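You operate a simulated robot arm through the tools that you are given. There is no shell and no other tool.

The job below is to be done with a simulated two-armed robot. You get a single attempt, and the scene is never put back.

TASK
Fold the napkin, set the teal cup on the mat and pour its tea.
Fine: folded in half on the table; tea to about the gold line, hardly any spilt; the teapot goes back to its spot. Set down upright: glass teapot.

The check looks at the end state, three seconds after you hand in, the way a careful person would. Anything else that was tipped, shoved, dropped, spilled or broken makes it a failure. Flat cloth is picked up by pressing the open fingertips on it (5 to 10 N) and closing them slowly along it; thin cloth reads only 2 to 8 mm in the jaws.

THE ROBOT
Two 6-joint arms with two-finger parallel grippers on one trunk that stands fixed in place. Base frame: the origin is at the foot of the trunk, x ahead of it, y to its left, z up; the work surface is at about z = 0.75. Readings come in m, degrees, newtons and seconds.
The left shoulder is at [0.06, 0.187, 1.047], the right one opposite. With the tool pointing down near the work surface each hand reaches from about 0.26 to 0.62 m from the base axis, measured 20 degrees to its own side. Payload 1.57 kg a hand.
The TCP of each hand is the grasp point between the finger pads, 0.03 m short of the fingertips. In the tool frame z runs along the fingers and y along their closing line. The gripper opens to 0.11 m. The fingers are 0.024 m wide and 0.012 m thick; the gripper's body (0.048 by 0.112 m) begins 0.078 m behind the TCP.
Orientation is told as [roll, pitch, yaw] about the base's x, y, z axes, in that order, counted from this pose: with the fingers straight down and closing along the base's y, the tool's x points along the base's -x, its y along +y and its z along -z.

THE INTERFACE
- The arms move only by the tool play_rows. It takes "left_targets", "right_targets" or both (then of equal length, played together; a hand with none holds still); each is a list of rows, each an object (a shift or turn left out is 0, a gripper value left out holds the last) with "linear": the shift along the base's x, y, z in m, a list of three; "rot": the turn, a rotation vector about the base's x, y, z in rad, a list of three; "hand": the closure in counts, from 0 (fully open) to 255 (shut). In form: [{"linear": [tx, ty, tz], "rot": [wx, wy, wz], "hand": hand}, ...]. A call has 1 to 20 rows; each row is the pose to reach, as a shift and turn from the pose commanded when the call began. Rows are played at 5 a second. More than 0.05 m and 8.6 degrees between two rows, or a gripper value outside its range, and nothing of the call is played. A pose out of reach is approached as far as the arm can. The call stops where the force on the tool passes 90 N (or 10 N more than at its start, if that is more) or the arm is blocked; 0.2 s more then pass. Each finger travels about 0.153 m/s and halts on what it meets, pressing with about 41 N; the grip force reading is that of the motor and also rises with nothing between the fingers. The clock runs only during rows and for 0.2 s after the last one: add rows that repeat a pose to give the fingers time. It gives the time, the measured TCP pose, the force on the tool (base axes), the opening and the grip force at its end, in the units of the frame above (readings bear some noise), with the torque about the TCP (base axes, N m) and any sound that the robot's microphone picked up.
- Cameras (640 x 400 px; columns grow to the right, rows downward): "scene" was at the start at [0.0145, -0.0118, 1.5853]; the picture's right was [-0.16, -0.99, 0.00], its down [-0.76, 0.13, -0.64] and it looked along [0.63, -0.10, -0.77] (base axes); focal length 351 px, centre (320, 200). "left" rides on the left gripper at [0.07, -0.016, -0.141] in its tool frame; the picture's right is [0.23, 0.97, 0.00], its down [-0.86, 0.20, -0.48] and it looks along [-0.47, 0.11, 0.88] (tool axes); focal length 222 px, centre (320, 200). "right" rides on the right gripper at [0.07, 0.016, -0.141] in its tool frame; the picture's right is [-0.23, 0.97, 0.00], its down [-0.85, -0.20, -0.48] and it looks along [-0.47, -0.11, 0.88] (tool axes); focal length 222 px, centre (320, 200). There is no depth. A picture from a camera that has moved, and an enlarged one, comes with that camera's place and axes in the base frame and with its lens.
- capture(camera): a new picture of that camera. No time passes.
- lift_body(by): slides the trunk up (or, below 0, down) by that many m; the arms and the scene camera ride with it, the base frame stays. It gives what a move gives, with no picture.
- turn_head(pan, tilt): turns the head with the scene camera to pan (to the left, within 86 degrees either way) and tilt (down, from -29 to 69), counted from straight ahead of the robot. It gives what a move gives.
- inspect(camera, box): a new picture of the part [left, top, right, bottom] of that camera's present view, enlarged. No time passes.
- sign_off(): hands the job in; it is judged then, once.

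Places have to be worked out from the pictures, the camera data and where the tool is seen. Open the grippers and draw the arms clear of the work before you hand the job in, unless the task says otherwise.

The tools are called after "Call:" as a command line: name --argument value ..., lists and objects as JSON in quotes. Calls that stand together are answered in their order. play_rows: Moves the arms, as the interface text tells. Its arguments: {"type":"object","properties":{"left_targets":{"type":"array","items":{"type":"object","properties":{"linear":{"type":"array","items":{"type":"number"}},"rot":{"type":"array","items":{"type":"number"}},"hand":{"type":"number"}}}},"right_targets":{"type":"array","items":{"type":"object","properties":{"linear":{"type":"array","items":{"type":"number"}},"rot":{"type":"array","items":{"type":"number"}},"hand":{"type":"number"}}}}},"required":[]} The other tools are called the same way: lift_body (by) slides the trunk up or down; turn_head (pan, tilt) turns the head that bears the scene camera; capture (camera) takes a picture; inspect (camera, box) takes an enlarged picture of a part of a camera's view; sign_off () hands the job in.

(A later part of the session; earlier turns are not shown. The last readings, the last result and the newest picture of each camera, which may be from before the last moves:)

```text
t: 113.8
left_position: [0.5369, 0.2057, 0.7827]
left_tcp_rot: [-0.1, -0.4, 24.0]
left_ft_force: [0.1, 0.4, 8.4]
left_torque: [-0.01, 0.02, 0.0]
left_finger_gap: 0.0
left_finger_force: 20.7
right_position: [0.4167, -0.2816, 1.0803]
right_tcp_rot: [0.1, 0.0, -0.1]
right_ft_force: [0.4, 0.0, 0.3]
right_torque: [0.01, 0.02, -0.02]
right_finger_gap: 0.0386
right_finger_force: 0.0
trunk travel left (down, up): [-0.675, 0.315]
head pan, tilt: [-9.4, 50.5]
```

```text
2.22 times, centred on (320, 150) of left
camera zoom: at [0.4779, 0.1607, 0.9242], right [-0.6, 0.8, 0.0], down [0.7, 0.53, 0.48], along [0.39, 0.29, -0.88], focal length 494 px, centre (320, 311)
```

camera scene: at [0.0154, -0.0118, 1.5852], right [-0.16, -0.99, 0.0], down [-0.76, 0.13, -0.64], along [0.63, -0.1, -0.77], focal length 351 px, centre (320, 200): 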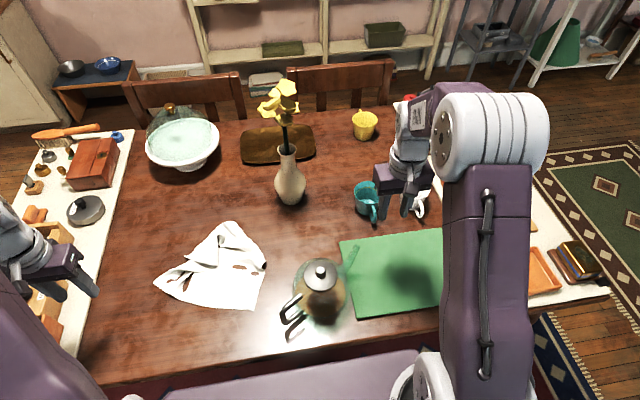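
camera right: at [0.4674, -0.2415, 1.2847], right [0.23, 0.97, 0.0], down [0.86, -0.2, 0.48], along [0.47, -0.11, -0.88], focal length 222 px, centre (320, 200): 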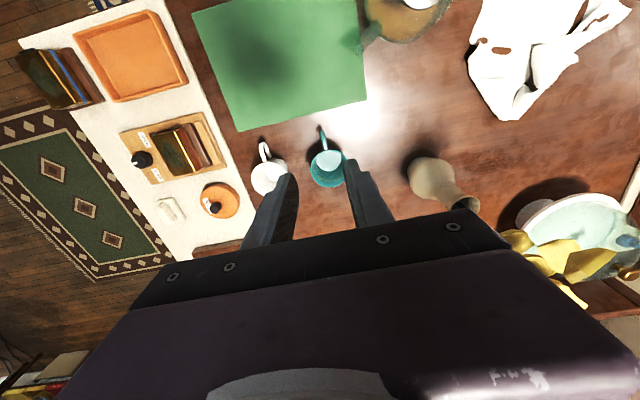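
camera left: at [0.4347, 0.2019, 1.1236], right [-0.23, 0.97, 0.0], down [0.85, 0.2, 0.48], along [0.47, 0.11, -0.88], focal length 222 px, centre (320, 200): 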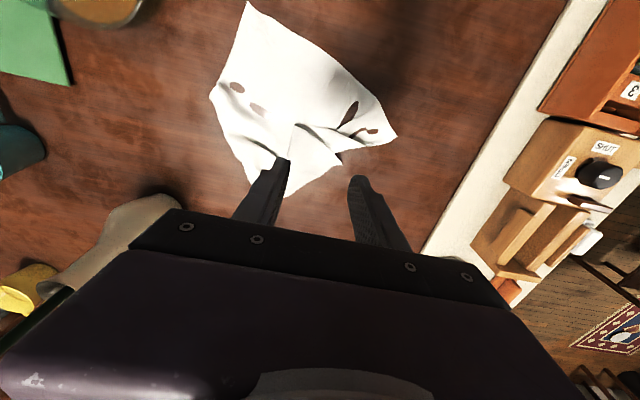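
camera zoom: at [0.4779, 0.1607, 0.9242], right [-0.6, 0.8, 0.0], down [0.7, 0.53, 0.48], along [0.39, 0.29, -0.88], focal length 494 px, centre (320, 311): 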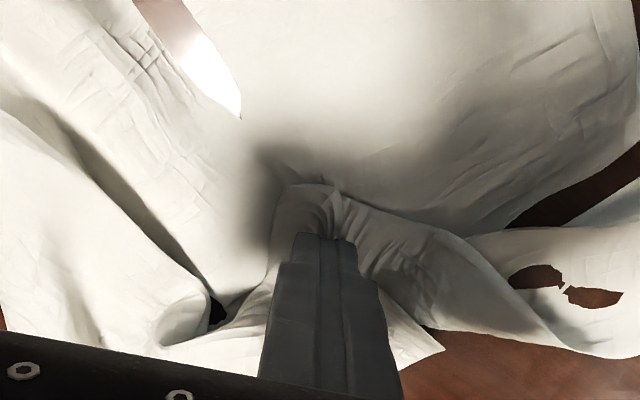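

The pinch slipped out again; earlier successes used 50–60 mm. I reopen to 55 mm, move 2.5 cm deeper onto the flap, press and close again.

Call:
play_rows --left_targets '[{"linear": [0, 0, 0.012], "hand": 255}, {"linear": [0.012, 0.005, 0.014], "hand": 180}, {"linear": [0.024, 0.008, 0.014], "hand": 127}, {"linear": [0.024, 0.008, 0.014], "hand": 127}, {"linear": [0.024, 0.008, 0.006], "hand": 127}, {"linear": [0.024, 0.008, 0.001], "hand": 127}, {"linear": [0.024, 0.008, 0.0], "hand": 127}, {"linear": [0.024, 0.008, 0.0], "hand": 127}]'

Call:
inspect --camera "left" --box '[200, 60, 440, 240]'

```text
t: 115.6
left_position: [0.561, 0.2136, 0.7829]
left_tcp_rot: [0.0, -0.3, 24.0]
left_ft_force: [0.0, 0.2, 4.0]
left_torque: [0.06, 0.03, -0.01]
left_finger_gap: 0.0552
left_finger_force: 0.1
right_position: [0.4156, -0.2799, 1.0791]
right_tcp_rot: [0.0, 0.1, 0.0]
right_ft_force: [-0.1, -0.3, -0.2]
right_torque: [0.0, 0.02, -0.02]
right_finger_gap: 0.039
right_finger_force: 0.1
trunk travel left (down, up): [-0.675, 0.315]
head pan, tilt: [-9.4, 50.5]
```

```text
2.22 times, centred on (320, 150) of left
camera zoom: at [0.5032, 0.1689, 0.9247], right [-0.6, 0.8, 0.0], down [0.7, 0.53, 0.48], along [0.39, 0.29, -0.88], focal length 494 px, centre (320, 311)
```

zoom: 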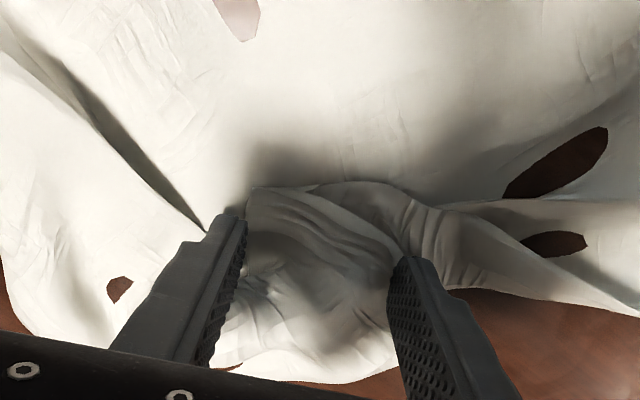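

Plenty of cloth bulges between the fingers at 4 N. I press slightly more and close slowly.

Call:
play_rows --left_targets '[{"linear": [0, 0, -0.0004], "hand": 132}, {"linear": [0, 0, -0.0004], "hand": 138}, {"linear": [0, 0, -0.0004], "hand": 144}, {"linear": [0, 0, -0.0004], "hand": 150}, {"linear": [0, 0, -0.0004], "hand": 156}, {"linear": [0, 0, -0.0004], "hand": 162}, {"linear": [0, 0, -0.0004], "hand": 168}, {"linear": [0, 0, -0.0004], "hand": 174}, {"linear": [0, 0, -0.0004], "hand": 180}, {"linear": [0, 0, -0.0004], "hand": 186}]'

Call:
play_rows --left_targets '[{"hand": 192}, {"hand": 198}, {"hand": 204}, {"hand": 210}, {"hand": 216}, {"hand": 222}, {"hand": 228}, {"hand": 234}, {"hand": 240}, {"hand": 246}, {"hand": 252}, {"hand": 255}, {"hand": 255}, {"hand": 255}]'

Call:
inspect --camera "left" --box '[200, 60, 440, 240]'

```text
t: 117.8
left_position: [0.5612, 0.2131, 0.7832]
left_tcp_rot: [0.0, -0.2, 24.0]
left_ft_force: [0.1, -1.4, 5.4]
left_torque: [0.0, 0.06, -0.03]
left_finger_gap: 0.0289
left_finger_force: 0.1
right_position: [0.416, -0.2807, 1.0793]
right_tcp_rot: [0.0, 0.0, -0.1]
right_ft_force: [-0.1, -0.1, 0.0]
right_torque: [0.01, 0.0, 0.0]
right_finger_gap: 0.0387
right_finger_force: 0.0
trunk travel left (down, up): [-0.675, 0.315]
head pan, tilt: [-9.4, 50.5]
```

```text
t: 120.8
left_position: [0.5603, 0.2132, 0.7826]
left_tcp_rot: [0.0, -0.3, 24.0]
left_ft_force: [-0.2, -1.3, 5.7]
left_torque: [-0.04, 0.02, 0.02]
left_finger_gap: 0.003
left_finger_force: 24.2
right_position: [0.4153, -0.2802, 1.0794]
right_tcp_rot: [0.0, 0.1, -0.1]
right_ft_force: [-0.8, 0.1, 0.0]
right_torque: [0.03, -0.02, 0.01]
right_finger_gap: 0.0388
right_finger_force: 0.0
trunk travel left (down, up): [-0.675, 0.315]
head pan, tilt: [-9.4, 50.5]
```

```text
2.22 times, centred on (320, 150) of left
camera zoom: at [0.5024, 0.1688, 0.9245], right [-0.6, 0.8, 0.0], down [0.7, 0.53, 0.48], along [0.39, 0.29, -0.88], focal length 494 px, centre (320, 311)
```

zoom: 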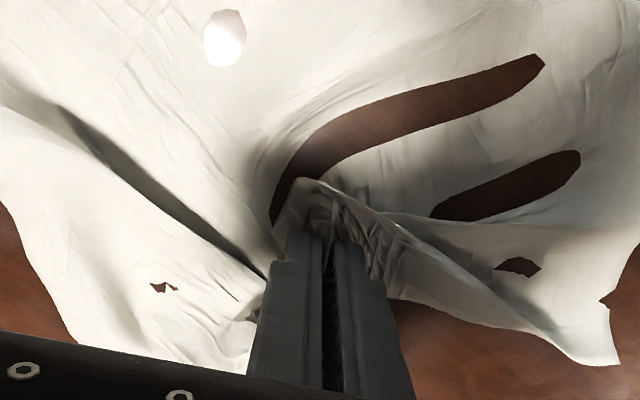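

The jaws read 3.0 mm at 24 N, so the corner flap is held. I lift it and look.

Call:
play_rows --left_targets '[{"linear": [0, 0, 0.015]}, {"linear": [0.0, 0.003, 0.035]}, {"linear": [0.0, 0.008, 0.06]}, {"linear": [0.0, 0.013, 0.085]}, {"linear": [0.0, 0.02, 0.11]}, {"linear": [0.0, 0.02, 0.11]}]'

Call:
capture --camera "left"

Call:
inspect --camera "scene" --box '[110, 160, 290, 330]'

Call:
capture --camera "right"

```text
t: 122.2
left_position: [0.5603, 0.2341, 0.8926]
left_tcp_rot: [-0.1, -0.3, 24.1]
left_ft_force: [0.1, 0.0, 0.0]
left_torque: [0.01, -0.02, -0.02]
left_finger_gap: 0.0027
left_finger_force: 24.1
right_position: [0.4172, -0.2802, 1.079]
right_tcp_rot: [0.0, 0.0, 0.0]
right_ft_force: [0.5, 0.4, 0.1]
right_torque: [0.01, 0.02, 0.01]
right_finger_gap: 0.0388
right_finger_force: 0.0
trunk travel left (down, up): [-0.675, 0.315]
head pan, tilt: [-9.4, 50.5]
```

```text
taken
camera left: at [0.5026, 0.1904, 1.034], right [-0.6, 0.8, 0.0], down [0.7, 0.53, 0.48], along [0.39, 0.29, -0.88], focal length 222 px, centre (320, 200)
```

left: 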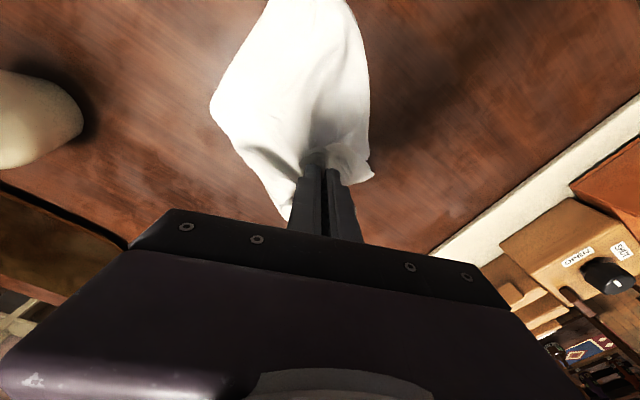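

```text
2.35 times, centred on (200, 245) of scene
camera zoom: at [0.015, -0.0117, 1.5852], right [-0.16, -0.99, 0.0], down [-0.76, 0.13, -0.64], along [0.63, -0.1, -0.77], focal length 826 px, centre (602, 94)
```

zoom: 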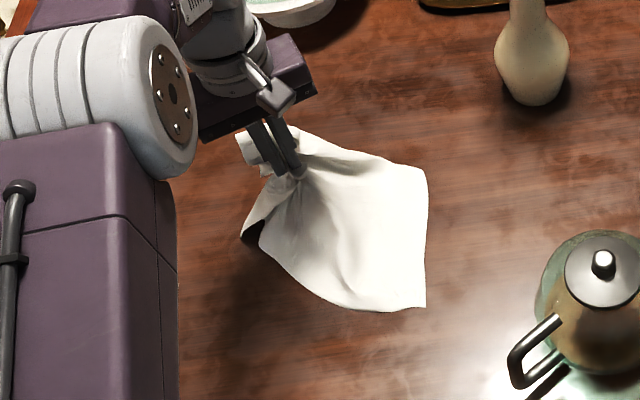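

```text
taken
camera right: at [0.3471, -0.2641, 1.2214], right [0.23, 0.97, 0.0], down [0.86, -0.2, 0.48], along [0.47, -0.11, -0.88], focal length 222 px, centre (320, 200)
```

right: 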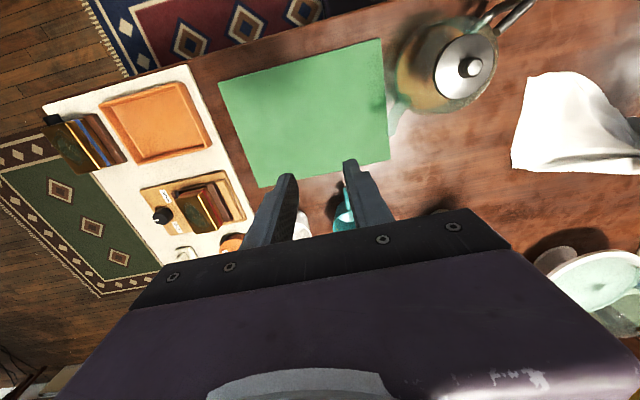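

The cloth hangs nicely from the left hand with its right side flat on the table. I'll spread it by carrying this corner out to the far-left and letting the rest trail flat. First I un-yaw while moving outward.

Call:
play_rows --left_targets '[{"linear": [0.008, 0.02, 0.0], "rot": [0, 0, -0.1]}, {"linear": [0.016, 0.04, 0.0], "rot": [0, 0, -0.2]}, {"linear": [0.024, 0.06, -0.005], "rot": [0, 0, -0.3]}, {"linear": [0.03, 0.08, -0.01], "rot": [0, 0, -0.4]}, {"linear": [0.03, 0.09, -0.015], "rot": [0, 0, -0.42]}]'

Call:
play_rows --left_targets '[{"linear": [0.005, 0.01, -0.01], "rot": [0, -0.1, 0]}, {"linear": [0.01, 0.02, -0.02], "rot": [0, -0.2, 0]}, {"linear": [0.018, 0.03, -0.035], "rot": [0, -0.3, 0]}, {"linear": [0.026, 0.04, -0.05], "rot": [0, -0.4, 0]}, {"linear": [0.034, 0.045, -0.065], "rot": [0, -0.5, 0]}, {"linear": [0.042, 0.05, -0.075], "rot": [0, -0.6, 0]}, {"linear": [0.042, 0.05, -0.075], "rot": [0, -0.6, 0]}]'

Call:
inspect --camera "scene" --box '[90, 160, 290, 330]'

Call:
capture --camera "left"

```text
t: 123.4
left_position: [0.5825, 0.3238, 0.8762]
left_tcp_rot: [0.0, -0.2, -0.1]
left_ft_force: [1.0, -0.5, -0.4]
left_torque: [-0.01, 0.01, 0.02]
left_finger_gap: 0.0026
left_finger_force: 23.6
left hand out of reach, approached as far as the arm can: row 4, 5
right_position: [0.4164, -0.2808, 1.0795]
right_tcp_rot: [0.1, -0.1, 0.0]
right_ft_force: [-0.7, 0.3, -0.2]
right_torque: [0.0, 0.01, 0.0]
right_finger_gap: 0.039
right_finger_force: 0.0
trunk travel left (down, up): [-0.675, 0.315]
head pan, tilt: [-9.4, 50.5]
```

```text
t: 125.0
left_position: [0.671, 0.3906, 0.7882]
left_tcp_rot: [0.0, -34.8, -0.1]
left_ft_force: [0.5, -0.7, 0.3]
left_torque: [0.0, 0.03, 0.03]
left_finger_gap: 0.0029
left_finger_force: 24.7
left hand out of reach, approached as far as the arm can: row 1, 2, 3, 4, 5, 6, 7
right_position: [0.4166, -0.2811, 1.0784]
right_tcp_rot: [0.0, 0.0, 0.0]
right_ft_force: [0.3, -0.6, -0.1]
right_torque: [-0.03, 0.01, 0.03]
right_finger_gap: 0.0389
right_finger_force: 0.2
trunk travel left (down, up): [-0.675, 0.315]
head pan, tilt: [-9.4, 50.5]
```

```text
2.35 times, centred on (190, 245) of scene
camera zoom: at [0.0143, -0.0121, 1.5853], right [-0.16, -0.99, 0.0], down [-0.76, 0.13, -0.64], along [0.63, -0.1, -0.77], focal length 826 px, centre (626, 94)
```

zoom: 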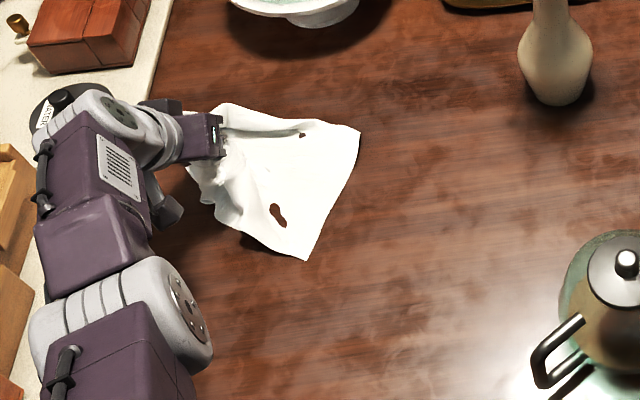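

```text
taken
camera left: at [0.5322, 0.3737, 0.8656], right [-0.19, 0.97, -0.13], down [0.43, 0.2, 0.88], along [0.88, 0.11, -0.46], focal length 222 px, centre (320, 200)
```

left: 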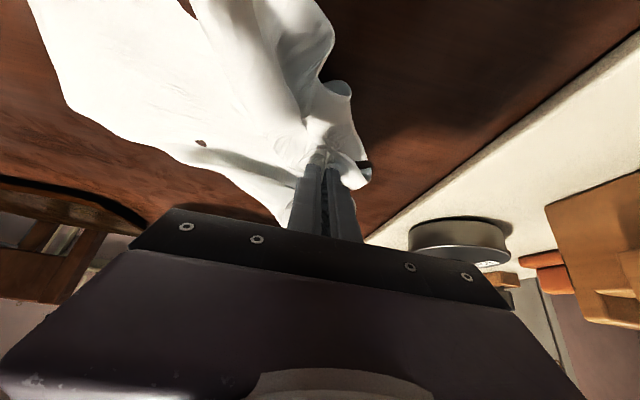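

The left arm overshot and is now at full stretch too, still holding the cloth. I free it as I did the right: first up along the reach limit, then down and inward.

Call:
play_rows --left_targets '[{"linear": [0.01, 0.0, 0.04]}, {"linear": [0.02, 0.0, 0.08]}, {"linear": [0.03, 0.0, 0.12]}, {"linear": [0.03, 0.0, 0.16]}, {"linear": [0.03, 0.0, 0.16]}]'

Call:
play_rows --left_targets '[{"linear": [-0.01, 0.0, -0.03]}, {"linear": [-0.03, -0.01, -0.04]}, {"linear": [-0.06, -0.02, -0.05]}, {"linear": [-0.09, -0.03, -0.05]}, {"linear": [-0.12, -0.04, -0.05]}, {"linear": [-0.12, -0.04, -0.05]}]'

Call:
capture --camera "scene"

```text
t: 126.2
left_position: [0.7002, 0.392, 0.9466]
left_tcp_rot: [-0.1, -34.6, 0.0]
left_ft_force: [-1.0, 0.3, -0.2]
left_torque: [-0.01, 0.03, 0.02]
left_finger_gap: 0.003
left_finger_force: 24.1
right_position: [0.4157, -0.282, 1.0796]
right_tcp_rot: [0.0, 0.1, 0.0]
right_ft_force: [-0.2, 0.6, -0.1]
right_torque: [-0.02, 0.02, 0.0]
right_finger_gap: 0.0388
right_finger_force: 0.1
trunk travel left (down, up): [-0.675, 0.315]
head pan, tilt: [-9.4, 50.5]
```

```text
t: 127.6
left_position: [0.5789, 0.3527, 0.8937]
left_tcp_rot: [0.0, -34.5, -0.1]
left_ft_force: [0.1, -0.7, -0.5]
left_torque: [0.02, 0.03, 0.01]
left_finger_gap: 0.0029
left_finger_force: 23.6
left hand out of reach, approached as far as the arm can: row 1, 2
right_position: [0.4166, -0.2803, 1.08]
right_tcp_rot: [0.0, 0.0, 0.1]
right_ft_force: [0.0, -0.3, 0.2]
right_torque: [-0.03, 0.0, 0.03]
right_finger_gap: 0.0387
right_finger_force: 0.0
trunk travel left (down, up): [-0.675, 0.315]
head pan, tilt: [-9.4, 50.5]
```

```text
taken
camera scene: at [0.0149, -0.0114, 1.5853], right [-0.16, -0.99, 0.0], down [-0.76, 0.13, -0.64], along [0.63, -0.1, -0.77], focal length 351 px, centre (320, 200)
```

scene: 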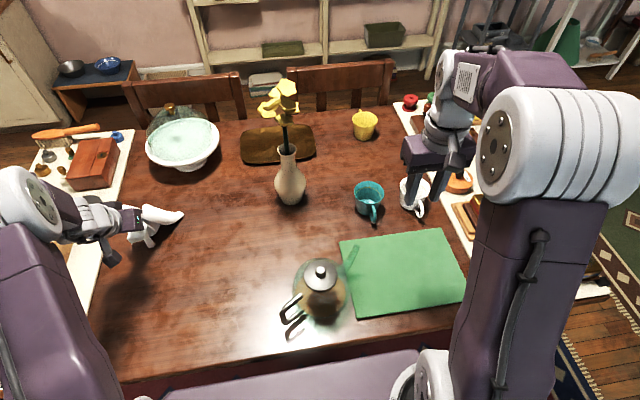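

The left arm is free and the napkin hangs from it. I lift it up and bring it back over the middle so I can lay it out again in a controlled way.

Call:
play_rows --left_targets '[{"linear": [-0.015, -0.015, 0.03], "rot": [0, 0.08, 0]}, {"linear": [-0.03, -0.03, 0.065], "rot": [0, 0.16, 0]}, {"linear": [-0.045, -0.045, 0.1], "rot": [0, 0.24, 0]}, {"linear": [-0.06, -0.06, 0.135], "rot": [0, 0.32, 0]}, {"linear": [-0.075, -0.075, 0.17], "rot": [0, 0.4, 0]}, {"linear": [-0.09, -0.09, 0.2], "rot": [0, 0.48, 0]}, {"linear": [-0.1, -0.1, 0.23], "rot": [0, 0.56, 0]}, {"linear": [-0.1, -0.1, 0.25], "rot": [0, 0.6, 0]}, {"linear": [-0.1, -0.1, 0.25], "rot": [0, 0.6, 0]}]'

Call:
capture --camera "scene"

Call:
capture --camera "right"

Call:
capture --camera "left"

```text
t: 129.6
left_position: [0.4794, 0.2516, 1.146]
left_tcp_rot: [-0.1, -0.2, 0.0]
left_ft_force: [-0.1, -0.2, 0.6]
left_torque: [0.04, -0.02, 0.01]
left_finger_gap: 0.0026
left_finger_force: 23.8
right_position: [0.417, -0.2808, 1.0801]
right_tcp_rot: [0.0, 0.0, 0.1]
right_ft_force: [-0.2, 0.6, 0.3]
right_torque: [-0.04, 0.0, 0.0]
right_finger_gap: 0.0389
right_finger_force: 0.0
trunk travel left (down, up): [-0.675, 0.315]
head pan, tilt: [-9.4, 50.5]
```

```text
taken
camera scene: at [0.0142, -0.0118, 1.5853], right [-0.16, -0.99, 0.0], down [-0.76, 0.13, -0.64], along [0.63, -0.1, -0.77], focal length 351 px, centre (320, 200)
```

scene: 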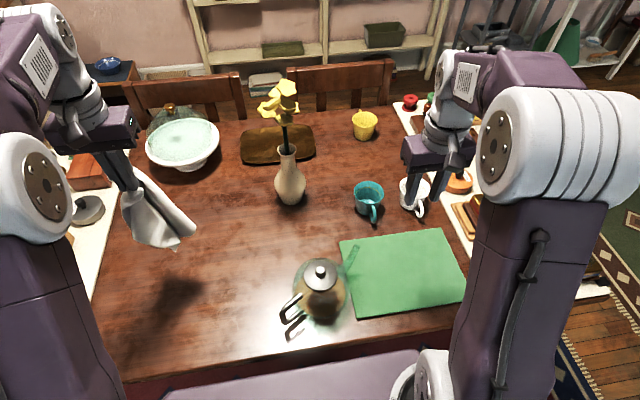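

```text
taken
camera right: at [0.3465, -0.2641, 1.2216], right [0.23, 0.97, 0.0], down [0.85, -0.2, 0.48], along [0.47, -0.11, -0.88], focal length 222 px, centre (320, 200)
```

right: 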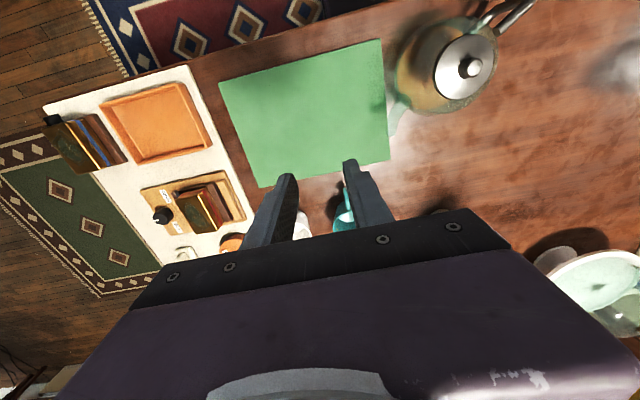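

```text
taken
camera left: at [0.4089, 0.2352, 1.2885], right [-0.23, 0.97, 0.0], down [0.85, 0.2, 0.48], along [0.47, 0.11, -0.88], focal length 222 px, centre (320, 200)
```

left: 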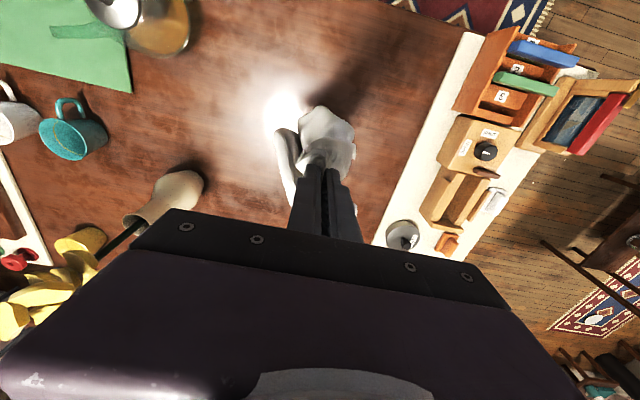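

The whole napkin now hangs free. I zoom in to see its hanging corners.

Call:
inspect --camera "scene" --box '[90, 140, 220, 260]'

Call:
inspect --camera "left" --box '[230, 70, 400, 230]'

```text
3.33 times, centred on (155, 200) of scene
camera zoom: at [0.0142, -0.0118, 1.5853], right [-0.16, -0.99, 0.0], down [-0.76, 0.13, -0.64], along [0.63, -0.1, -0.77], focal length 1170 px, centre (870, 200)
```

zoom: 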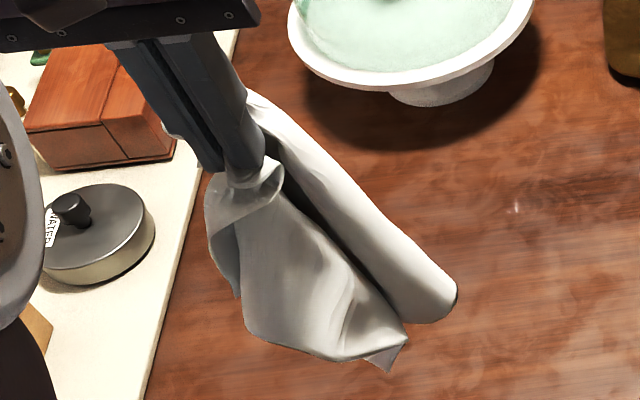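

```text
2.50 times, centred on (315, 150) of left
camera zoom: at [0.4089, 0.2352, 1.2885], right [-0.23, 0.97, 0.0], down [0.85, 0.2, 0.48], along [0.47, 0.11, -0.88], focal length 555 px, centre (332, 325)
```

zoom: 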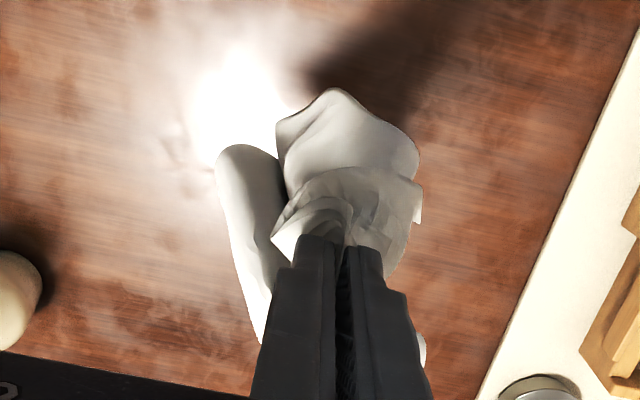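

I'll lay the napkin out again diagonally: touch its hanging end down near (0.40, 0.12), then move the held corner out toward (0.61, 0.32) while lowering, so it trails out flat. The corner is then pulled to the far-left. After that I'll use a better fold: lifting from the near edge, which is easy to reach.

Call:
play_rows --left_targets '[{"linear": [-0.01, -0.03, -0.02]}, {"linear": [-0.02, -0.06, -0.045]}, {"linear": [-0.03, -0.09, -0.07]}, {"linear": [-0.04, -0.115, -0.1]}, {"linear": [-0.045, -0.125, -0.13]}, {"linear": [-0.045, -0.125, -0.16]}, {"linear": [-0.045, -0.125, -0.16]}]'

Call:
capture --camera "scene"

Call:
capture --camera "left"

```text
t: 131.2
left_position: [0.4322, 0.1245, 0.9863]
left_tcp_rot: [0.0, -0.3, 0.1]
left_ft_force: [-0.2, 0.9, 0.3]
left_torque: [0.0, -0.02, 0.01]
left_finger_gap: 0.0031
left_finger_force: 24.3
right_position: [0.4164, -0.2806, 1.0787]
right_tcp_rot: [-0.1, 0.0, -0.1]
right_ft_force: [0.2, 0.6, -0.2]
right_torque: [0.0, -0.02, 0.0]
right_finger_gap: 0.0385
right_finger_force: 0.1
trunk travel left (down, up): [-0.675, 0.315]
head pan, tilt: [-9.4, 50.5]
```

```text
taken
camera scene: at [0.014, -0.012, 1.5853], right [-0.16, -0.99, 0.0], down [-0.76, 0.13, -0.64], along [0.63, -0.1, -0.77], focal length 351 px, centre (320, 200)
```

scene: 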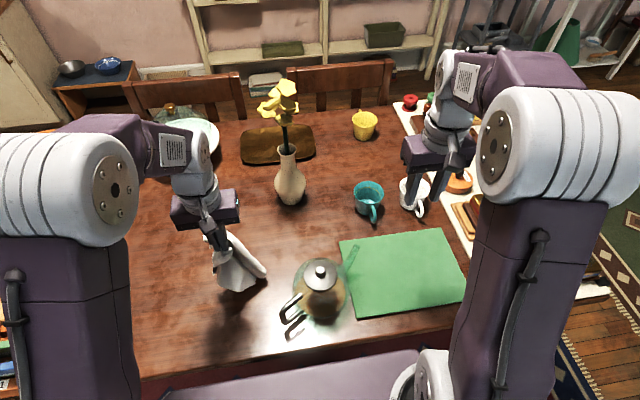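

```text
taken
camera left: at [0.3615, 0.1079, 1.1288], right [-0.23, 0.97, 0.0], down [0.85, 0.2, 0.48], along [0.47, 0.11, -0.88], focal length 222 px, centre (320, 200)
```

left: 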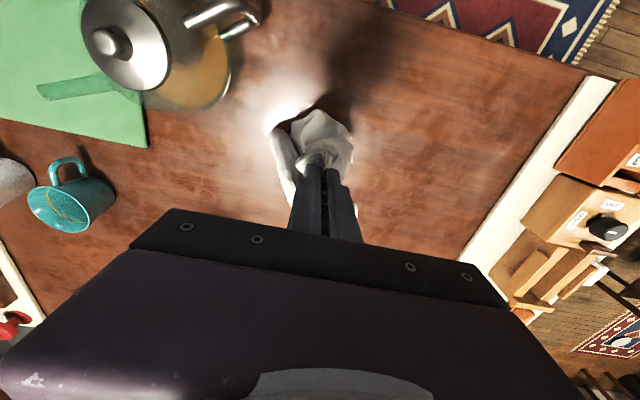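

The hanging end is about at the table, clear of the teapot. Now I draw the corner diagonally outward while lowering.

Call:
play_rows --left_targets '[{"linear": [0.0, 0.0, -0.03]}, {"linear": [0.01, 0.015, -0.05]}, {"linear": [0.03, 0.035, -0.07]}, {"linear": [0.05, 0.06, -0.085], "rot": [0, -0.05, 0]}, {"linear": [0.07, 0.08, -0.1], "rot": [0, -0.12, 0]}, {"linear": [0.09, 0.105, -0.115], "rot": [0, -0.2, 0]}, {"linear": [0.11, 0.13, -0.13], "rot": [0, -0.28, 0]}, {"linear": [0.13, 0.15, -0.145], "rot": [0, -0.36, 0]}, {"linear": [0.15, 0.17, -0.16], "rot": [0, -0.45, 0]}, {"linear": [0.165, 0.185, -0.175], "rot": [0, -0.54, 0]}, {"linear": [0.175, 0.195, -0.19], "rot": [0, -0.6, 0]}, {"linear": [0.175, 0.195, -0.195], "rot": [0, -0.6, 0]}]'

Call:
inspect --camera "scene" --box '[90, 160, 300, 330]'

Call:
capture --camera "left"

```text
t: 133.8
left_position: [0.6099, 0.3226, 0.7926]
left_tcp_rot: [0.0, -34.7, 0.1]
left_ft_force: [-0.5, -0.2, 0.1]
left_torque: [-0.01, 0.01, 0.01]
left_finger_gap: 0.0028
left_finger_force: 23.4
right_position: [0.4159, -0.2813, 1.0793]
right_tcp_rot: [0.1, 0.0, 0.0]
right_ft_force: [0.1, 0.1, -0.4]
right_torque: [-0.02, 0.01, -0.02]
right_finger_gap: 0.0391
right_finger_force: 0.1
trunk travel left (down, up): [-0.675, 0.315]
head pan, tilt: [-9.4, 50.5]
```

```text
2.35 times, centred on (195, 245) of scene
camera zoom: at [0.0143, -0.012, 1.5853], right [-0.16, -0.99, 0.0], down [-0.76, 0.13, -0.64], along [0.63, -0.1, -0.77], focal length 826 px, centre (614, 94)
```

zoom: 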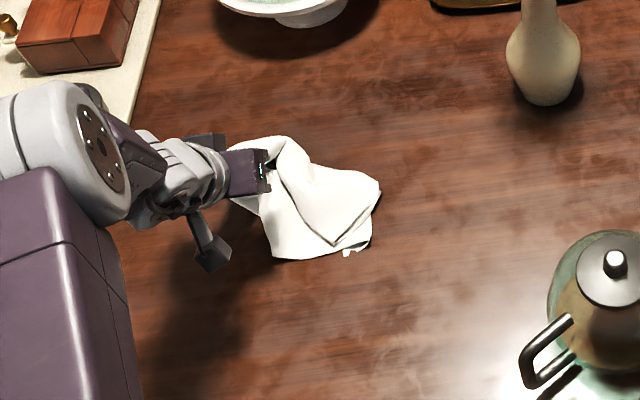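

```text
taken
camera left: at [0.4716, 0.3057, 0.8697], right [-0.19, 0.97, -0.13], down [0.43, 0.2, 0.88], along [0.88, 0.11, -0.46], focal length 222 px, centre (320, 200)
```

left: 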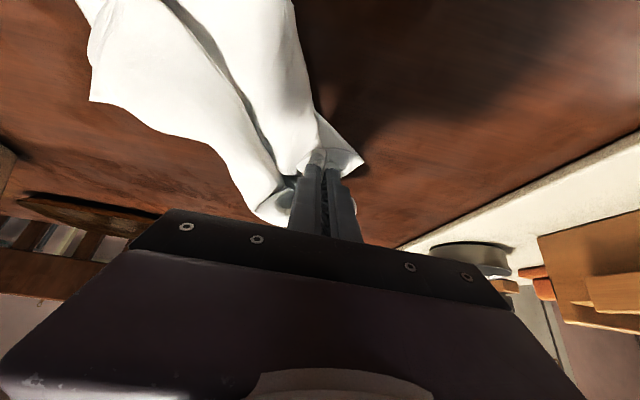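

The cloth hangs as two lobes, so the pinch holds it nearer its middle. I release it here, back the hand off, and look at the shape to plan corner pulls.

Call:
play_rows --left_targets '[{"linear": [0, 0, -0.006]}, {"linear": [0, 0, -0.006], "hand": 230}, {"linear": [0, 0, -0.006], "hand": 200}, {"linear": [0, 0, -0.006], "hand": 165}, {"linear": [0, 0, -0.006], "hand": 130}, {"linear": [0, 0, 0.01], "hand": 120}, {"linear": [-0.01, 0.0, 0.05], "rot": [0, 0.08, 0]}, {"linear": [-0.03, 0.0, 0.085], "rot": [0, 0.16, 0]}, {"linear": [-0.06, 0.015, 0.11], "rot": [0, 0.28, 0]}, {"linear": [-0.09, 0.03, 0.13], "rot": [0, 0.4, 0]}, {"linear": [-0.12, 0.05, 0.15], "rot": [0, 0.52, 0]}, {"linear": [-0.15, 0.07, 0.16], "rot": [0, 0.6, 0]}, {"linear": [-0.18, 0.09, 0.17], "rot": [0, 0.6, 0]}]'

Call:
inspect --camera "scene" --box '[130, 170, 270, 280]'

Call:
capture --camera "scene"

```text
t: 136.6
left_position: [0.4285, 0.4103, 0.961]
left_tcp_rot: [0.0, -0.3, -0.1]
left_ft_force: [0.7, -0.2, -0.5]
left_torque: [-0.01, -0.03, 0.02]
left_finger_gap: 0.0582
left_finger_force: 0.0
right_position: [0.4156, -0.2813, 1.0807]
right_tcp_rot: [0.0, -0.1, -0.1]
right_ft_force: [-0.5, 0.2, 0.2]
right_torque: [0.01, -0.03, 0.02]
right_finger_gap: 0.0387
right_finger_force: 0.1
trunk travel left (down, up): [-0.675, 0.315]
head pan, tilt: [-9.4, 50.5]
```

```text
3.64 times, centred on (200, 225) of scene
camera zoom: at [0.0126, -0.0114, 1.5853], right [-0.16, -0.99, 0.0], down [-0.76, 0.13, -0.64], along [0.63, -0.1, -0.77], focal length 1276 px, centre (756, 109)
```

zoom: 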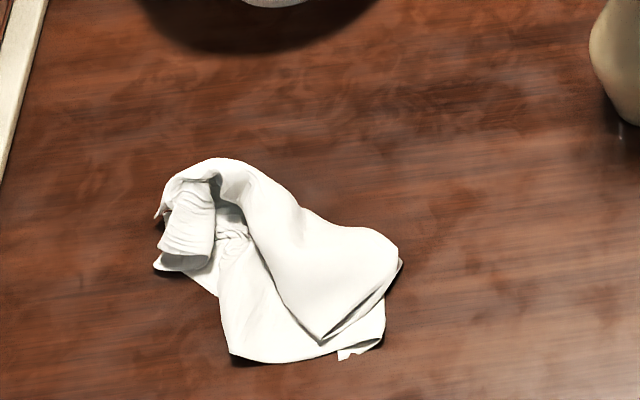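

```text
taken
camera scene: at [0.0126, -0.0114, 1.5853], right [-0.16, -0.99, 0.0], down [-0.76, 0.13, -0.64], along [0.63, -0.1, -0.77], focal length 351 px, centre (320, 200)
```

scene: 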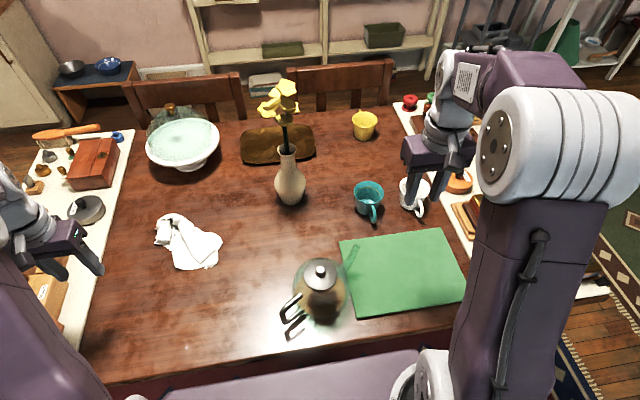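

The napkin is crumpled into about 20 cm. I bring the left camera over it to identify real corners.

Call:
play_rows --left_targets '[{"linear": [0.03, -0.03, 0.01]}, {"linear": [0.06, -0.06, 0.02]}, {"linear": [0.085, -0.09, 0.03]}, {"linear": [0.11, -0.12, 0.03]}, {"linear": [0.11, -0.12, 0.03]}]'

Call:
capture --camera "left"

Call:
inspect --camera "left" --box '[230, 90, 400, 230]'

```text
t: 137.8
left_position: [0.5395, 0.2916, 0.9917]
left_tcp_rot: [0.0, -0.2, 0.0]
left_ft_force: [0.5, -0.4, 1.5]
left_torque: [0.0, -0.02, 0.02]
left_finger_gap: 0.0583
left_finger_force: 0.1
right_position: [0.4148, -0.279, 1.0794]
right_tcp_rot: [0.0, -0.1, 0.0]
right_ft_force: [0.0, 0.5, -0.4]
right_torque: [-0.01, 0.03, 0.01]
right_finger_gap: 0.039
right_finger_force: 0.1
trunk travel left (down, up): [-0.675, 0.315]
head pan, tilt: [-9.4, 50.5]
```

```text
taken
camera left: at [0.4683, 0.2748, 1.1344], right [-0.23, 0.97, 0.0], down [0.85, 0.2, 0.48], along [0.47, 0.11, -0.88], focal length 222 px, centre (320, 200)
```

left: 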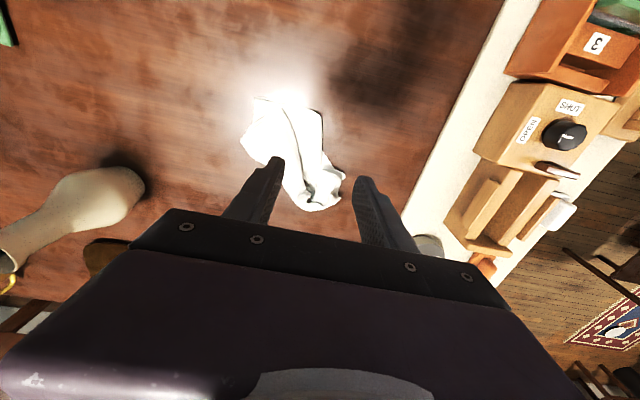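

```text
2.86 times, centred on (315, 160) of left
camera zoom: at [0.4683, 0.2748, 1.1344], right [-0.23, 0.97, 0.0], down [0.85, 0.2, 0.48], along [0.47, 0.11, -0.88], focal length 635 px, centre (334, 314)
```

zoom: 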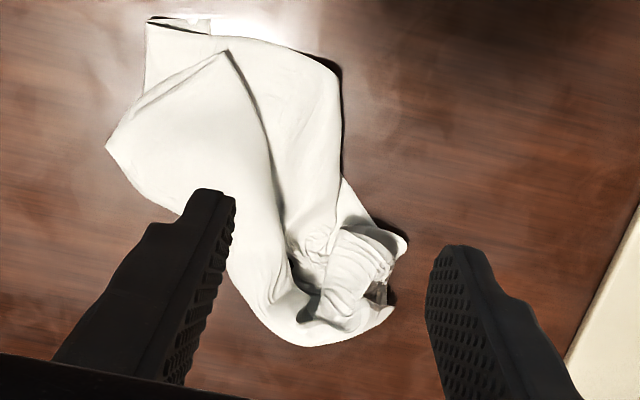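

I'll scoop the top lobe across its whole width: yaw about 55°, full opening, fingers on both sides of the lobe near its right end around (0.58, 0.23). Then I close to gather it firmly.

Call:
play_rows --left_targets '[{"linear": [0.006, -0.009, -0.02], "rot": [0, 0, 0.13], "hand": 100}, {"linear": [0.012, -0.018, -0.04], "rot": [0, 0, 0.26], "hand": 60}, {"linear": [0.018, -0.027, -0.06], "rot": [0, 0, 0.39], "hand": 20}, {"linear": [0.024, -0.036, -0.08], "rot": [0, 0, 0.52], "hand": 0}, {"linear": [0.03, -0.045, -0.1], "rot": [0, 0, 0.65], "hand": 0}, {"linear": [0.036, -0.054, -0.12], "rot": [0, 0, 0.78], "hand": 0}, {"linear": [0.042, -0.06, -0.14], "rot": [0, 0, 0.9], "hand": 0}, {"linear": [0.042, -0.064, -0.16], "rot": [0, 0, 0.96], "hand": 0}, {"linear": [0.042, -0.064, -0.17], "rot": [0, 0, 0.96], "hand": 0}]'

Call:
capture --camera "left"

Call:
inspect --camera "left" --box '[180, 40, 460, 230]'

```text
t: 139.8
left_position: [0.5823, 0.2271, 0.8225]
left_tcp_rot: [0.0, -0.3, 55.0]
left_ft_force: [-0.5, 0.6, -0.3]
left_torque: [-0.02, 0.0, 0.0]
left_finger_gap: 0.11
left_finger_force: 0.0
right_position: [0.4169, -0.2807, 1.0793]
right_tcp_rot: [-0.1, 0.0, 0.0]
right_ft_force: [0.5, 0.4, -0.8]
right_torque: [-0.01, 0.02, 0.02]
right_finger_gap: 0.0389
right_finger_force: 0.1
trunk travel left (down, up): [-0.675, 0.315]
head pan, tilt: [-9.4, 50.5]
```

```text
taken
camera left: at [0.5548, 0.1597, 0.9633], right [-0.93, 0.37, 0.0], down [0.33, 0.81, 0.48], along [0.18, 0.45, -0.88], focal length 222 px, centre (320, 200)
```

left: 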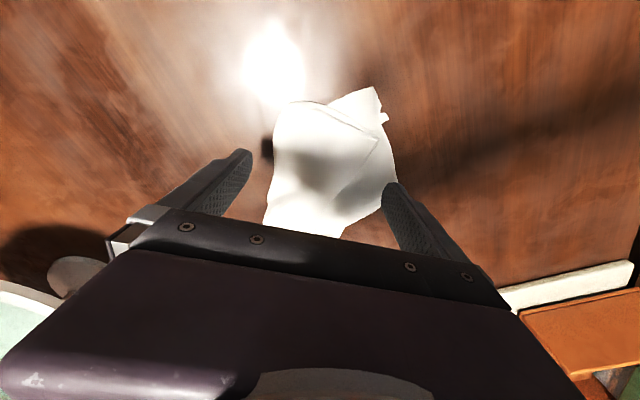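

```text
2.11 times, centred on (320, 135) of left
camera zoom: at [0.5548, 0.1597, 0.9633], right [-0.93, 0.37, 0.0], down [0.33, 0.81, 0.48], along [0.18, 0.45, -0.88], focal length 468 px, centre (320, 337)
```

zoom: 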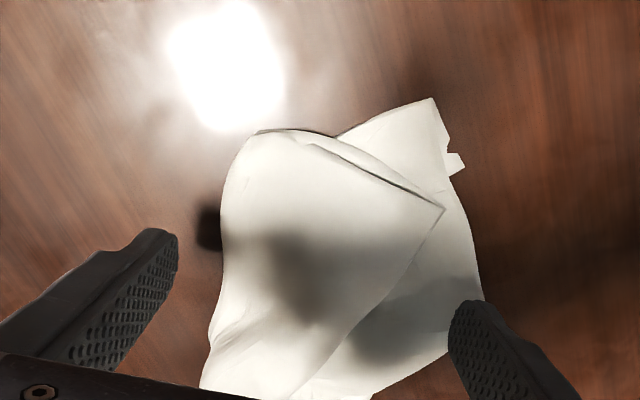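

Both lobes lie between the fingers here. The top layer has a free corner at about (0.523, 0.225) pointing toward the robot. I turn the gripper back to yaw 0 and pinch just behind that corner with a 50 mm opening.

Call:
play_rows --left_targets '[{"linear": [0.0, 0.0, 0.02], "rot": [0, 0, -0.13]}, {"linear": [0.0, 0.0, 0.03], "rot": [0, 0, -0.26]}, {"linear": [0.0, -0.003, 0.03], "rot": [0, 0, -0.39]}, {"linear": [0.0, -0.006, 0.03], "rot": [0, 0, -0.52], "hand": 60}, {"linear": [-0.002, -0.009, 0.03], "rot": [0, 0, -0.65], "hand": 139}, {"linear": [-0.004, -0.011, 0.02], "rot": [0, 0, -0.78], "hand": 139}, {"linear": [-0.005, -0.0125, 0.01], "rot": [0, 0, -0.9], "hand": 139}, {"linear": [-0.005, -0.0125, -0.005], "rot": [0, 0, -0.96], "hand": 139}, {"linear": [-0.005, -0.0125, -0.02], "rot": [0, 0, -0.96], "hand": 139}, {"linear": [-0.005, -0.0125, -0.028], "rot": [0, 0, -0.96], "hand": 139}]'

Call:
inspect --camera "left" --box '[180, 40, 460, 230]'

```text
t: 142.0
left_position: [0.5775, 0.2153, 0.793]
left_tcp_rot: [0.0, -0.2, -0.1]
left_ft_force: [-0.5, 0.7, -0.3]
left_torque: [0.0, -0.01, -0.01]
left_finger_gap: 0.0501
left_finger_force: 0.0
right_position: [0.4162, -0.2802, 1.0799]
right_tcp_rot: [0.0, 0.0, -0.1]
right_ft_force: [-0.1, -0.4, 0.0]
right_torque: [-0.01, 0.0, -0.01]
right_finger_gap: 0.0388
right_finger_force: 0.0
trunk travel left (down, up): [-0.675, 0.315]
head pan, tilt: [-9.4, 50.5]
```

```text
2.11 times, centred on (320, 135) of left
camera zoom: at [0.5059, 0.1979, 0.9357], right [-0.23, 0.97, 0.0], down [0.85, 0.2, 0.48], along [0.47, 0.11, -0.88], focal length 468 px, centre (320, 337)
```

zoom: 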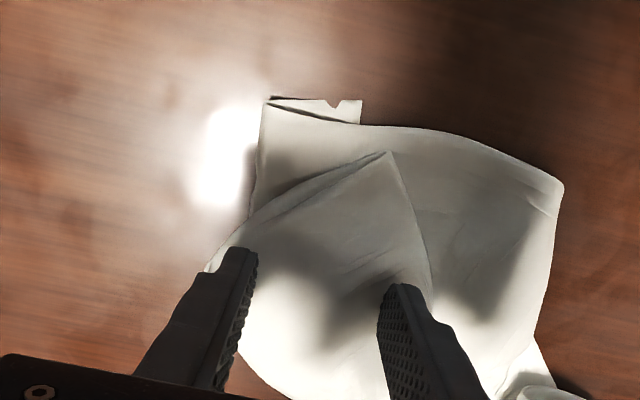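

The corner lies between the fingers. I press to contact and check the force.

Call:
play_rows --left_targets '[{"linear": [-0.004, 0.004, -0.004]}, {"linear": [-0.004, 0.004, -0.007]}, {"linear": [-0.004, 0.004, -0.0085]}, {"linear": [-0.004, 0.004, -0.0085]}]'

```text
t: 143.0
left_position: [0.5725, 0.2193, 0.7857]
left_tcp_rot: [0.0, -0.3, 0.0]
left_ft_force: [1.2, 0.3, 0.2]
left_torque: [-0.01, -0.01, -0.03]
left_finger_gap: 0.0502
left_finger_force: 0.1
right_position: [0.4166, -0.2803, 1.08]
right_tcp_rot: [0.0, 0.0, 0.0]
right_ft_force: [0.4, -0.3, 0.4]
right_torque: [0.0, 0.0, 0.01]
right_finger_gap: 0.0387
right_finger_force: 0.0
trunk travel left (down, up): [-0.675, 0.315]
head pan, tilt: [-9.4, 50.5]
```

Call:
play_rows --left_targets '[{"linear": [0, 0, -0.0015]}, {"linear": [0, 0, -0.0025]}, {"linear": [0, 0, -0.0025]}]'

```text
t: 143.8
left_position: [0.5731, 0.2181, 0.7829]
left_tcp_rot: [0.0, -0.4, 0.1]
left_ft_force: [1.2, -0.5, 5.4]
left_torque: [-0.12, -0.1, 0.0]
left_finger_gap: 0.0499
left_finger_force: 0.0
right_position: [0.4146, -0.2798, 1.0795]
right_tcp_rot: [0.0, 0.0, 0.0]
right_ft_force: [0.7, 0.6, 1.1]
right_torque: [0.02, 0.02, -0.03]
right_finger_gap: 0.0385
right_finger_force: 0.0
trunk travel left (down, up): [-0.675, 0.315]
head pan, tilt: [-9.4, 50.5]
```

At 5.4 N I close slowly.

Call:
play_rows --left_targets '[{"hand": 145}, {"hand": 151}, {"hand": 157}, {"hand": 163}, {"hand": 169}, {"hand": 175}, {"hand": 181}, {"hand": 187}, {"hand": 193}, {"hand": 199}, {"hand": 205}, {"hand": 211}, {"hand": 217}, {"hand": 223}, {"hand": 230}, {"hand": 237}, {"hand": 244}, {"hand": 251}, {"hand": 255}, {"hand": 255}]'

Call:
inspect --camera "left" --box '[180, 40, 460, 230]'

```text
t: 148.0
left_position: [0.5729, 0.2177, 0.7836]
left_tcp_rot: [0.0, -0.3, 0.1]
left_ft_force: [-0.3, -0.3, 5.1]
left_torque: [-0.04, -0.09, 0.05]
left_finger_gap: 0.0024
left_finger_force: 23.6
right_position: [0.4154, -0.2807, 1.0792]
right_tcp_rot: [0.0, 0.0, -0.1]
right_ft_force: [0.1, 0.7, 1.2]
right_torque: [-0.03, 0.0, -0.01]
right_finger_gap: 0.0388
right_finger_force: 0.1
trunk travel left (down, up): [-0.675, 0.315]
head pan, tilt: [-9.4, 50.5]
```

```text
2.11 times, centred on (320, 135) of left
camera zoom: at [0.5023, 0.2017, 0.9255], right [-0.23, 0.97, 0.0], down [0.85, 0.2, 0.48], along [0.47, 0.11, -0.88], focal length 468 px, centre (320, 337)
```

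zoom: 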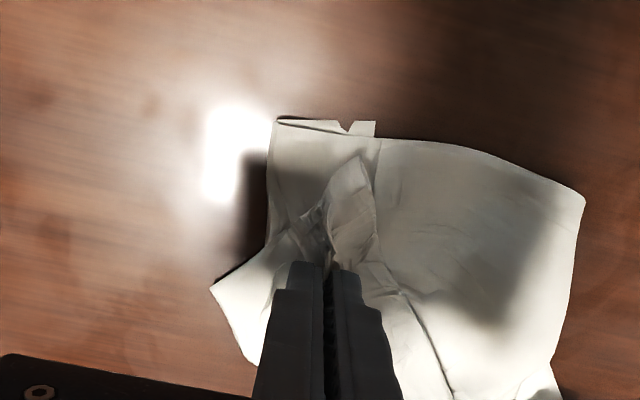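

Grasped at 2.4 mm. I lift it and draw it toward the robot to see how the cloth opens.

Call:
play_rows --left_targets '[{"linear": [0, 0, 0.02]}, {"linear": [-0.01, 0, 0.05]}, {"linear": [-0.03, 0, 0.085]}, {"linear": [-0.05, 0, 0.12]}, {"linear": [-0.07, 0, 0.155]}, {"linear": [-0.09, 0, 0.19]}, {"linear": [-0.1, 0, 0.23]}, {"linear": [-0.1, 0, 0.27]}, {"linear": [-0.1, 0, 0.3]}, {"linear": [-0.1, 0, 0.3]}, {"linear": [-0.1, 0, 0.3]}]'

Call:
capture --camera "scene"

Call:
inspect --camera "scene" --box '[110, 150, 270, 300]'

Call:
capture --camera "left"

```text
t: 150.4
left_position: [0.4713, 0.2178, 1.082]
left_tcp_rot: [0.0, -0.3, 0.0]
left_ft_force: [-0.5, -0.8, 0.0]
left_torque: [-0.04, 0.0, -0.02]
left_finger_gap: 0.0022
left_finger_force: 23.6
right_position: [0.4161, -0.2801, 1.0805]
right_tcp_rot: [0.0, 0.0, 0.1]
right_ft_force: [-0.2, 0.2, 0.2]
right_torque: [0.03, 0.01, 0.03]
right_finger_gap: 0.0387
right_finger_force: 0.0
trunk travel left (down, up): [-0.675, 0.315]
head pan, tilt: [-9.4, 50.5]
```

```text
taken
camera scene: at [0.0145, -0.0118, 1.5853], right [-0.16, -0.99, 0.0], down [-0.76, 0.13, -0.64], along [0.63, -0.1, -0.77], focal length 351 px, centre (320, 200)
```

scene: 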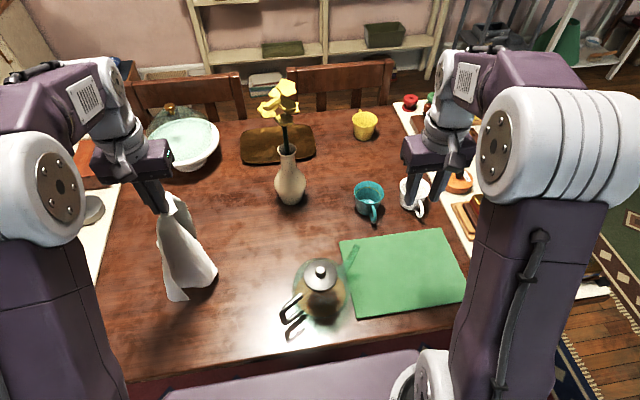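

```text
2.67 times, centred on (190, 225) of scene
camera zoom: at [0.0145, -0.0118, 1.5853], right [-0.16, -0.99, 0.0], down [-0.76, 0.13, -0.64], along [0.63, -0.1, -0.77], focal length 936 px, centre (667, 133)
```

zoom: 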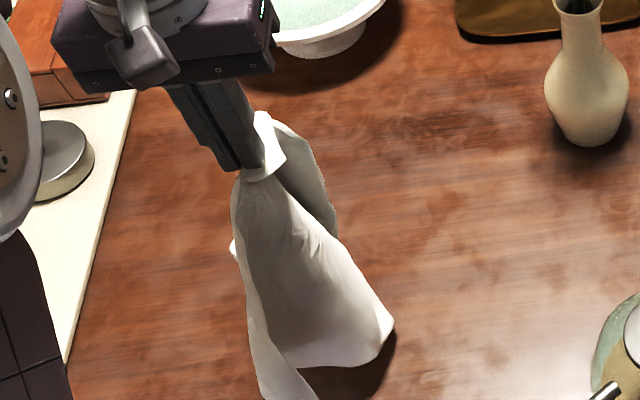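

```text
taken
camera left: at [0.4014, 0.201, 1.2251], right [-0.23, 0.97, 0.0], down [0.85, 0.2, 0.48], along [0.47, 0.11, -0.88], focal length 222 px, centre (320, 200)
```

left: 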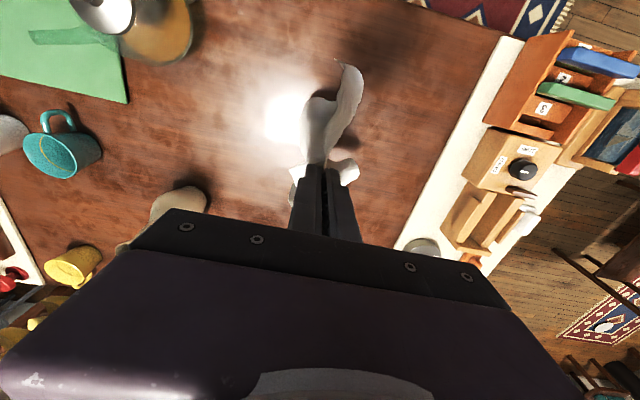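

Much better: it now hangs open like a sheet from near a corner. I look at its lower part.

Call:
inspect --camera "scene" --box '[140, 180, 250, 320]'

Call:
inspect --camera "left" --box '[240, 40, 420, 220]'

```text
2.86 times, centred on (195, 250) of scene
camera zoom: at [0.0145, -0.0118, 1.5853], right [-0.16, -0.99, 0.0], down [-0.76, 0.13, -0.64], along [0.63, -0.1, -0.77], focal length 1002 px, centre (677, 57)
```

zoom: 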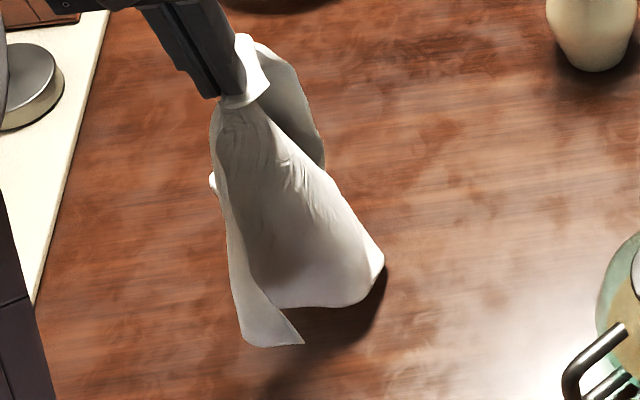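

```text
2.22 times, centred on (330, 130) of left
camera zoom: at [0.4014, 0.201, 1.2251], right [-0.23, 0.97, 0.0], down [0.85, 0.2, 0.48], along [0.47, 0.11, -0.88], focal length 494 px, centre (298, 356)
```

zoom: 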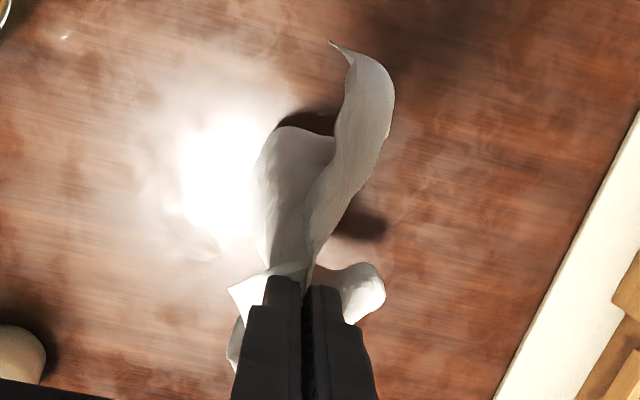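

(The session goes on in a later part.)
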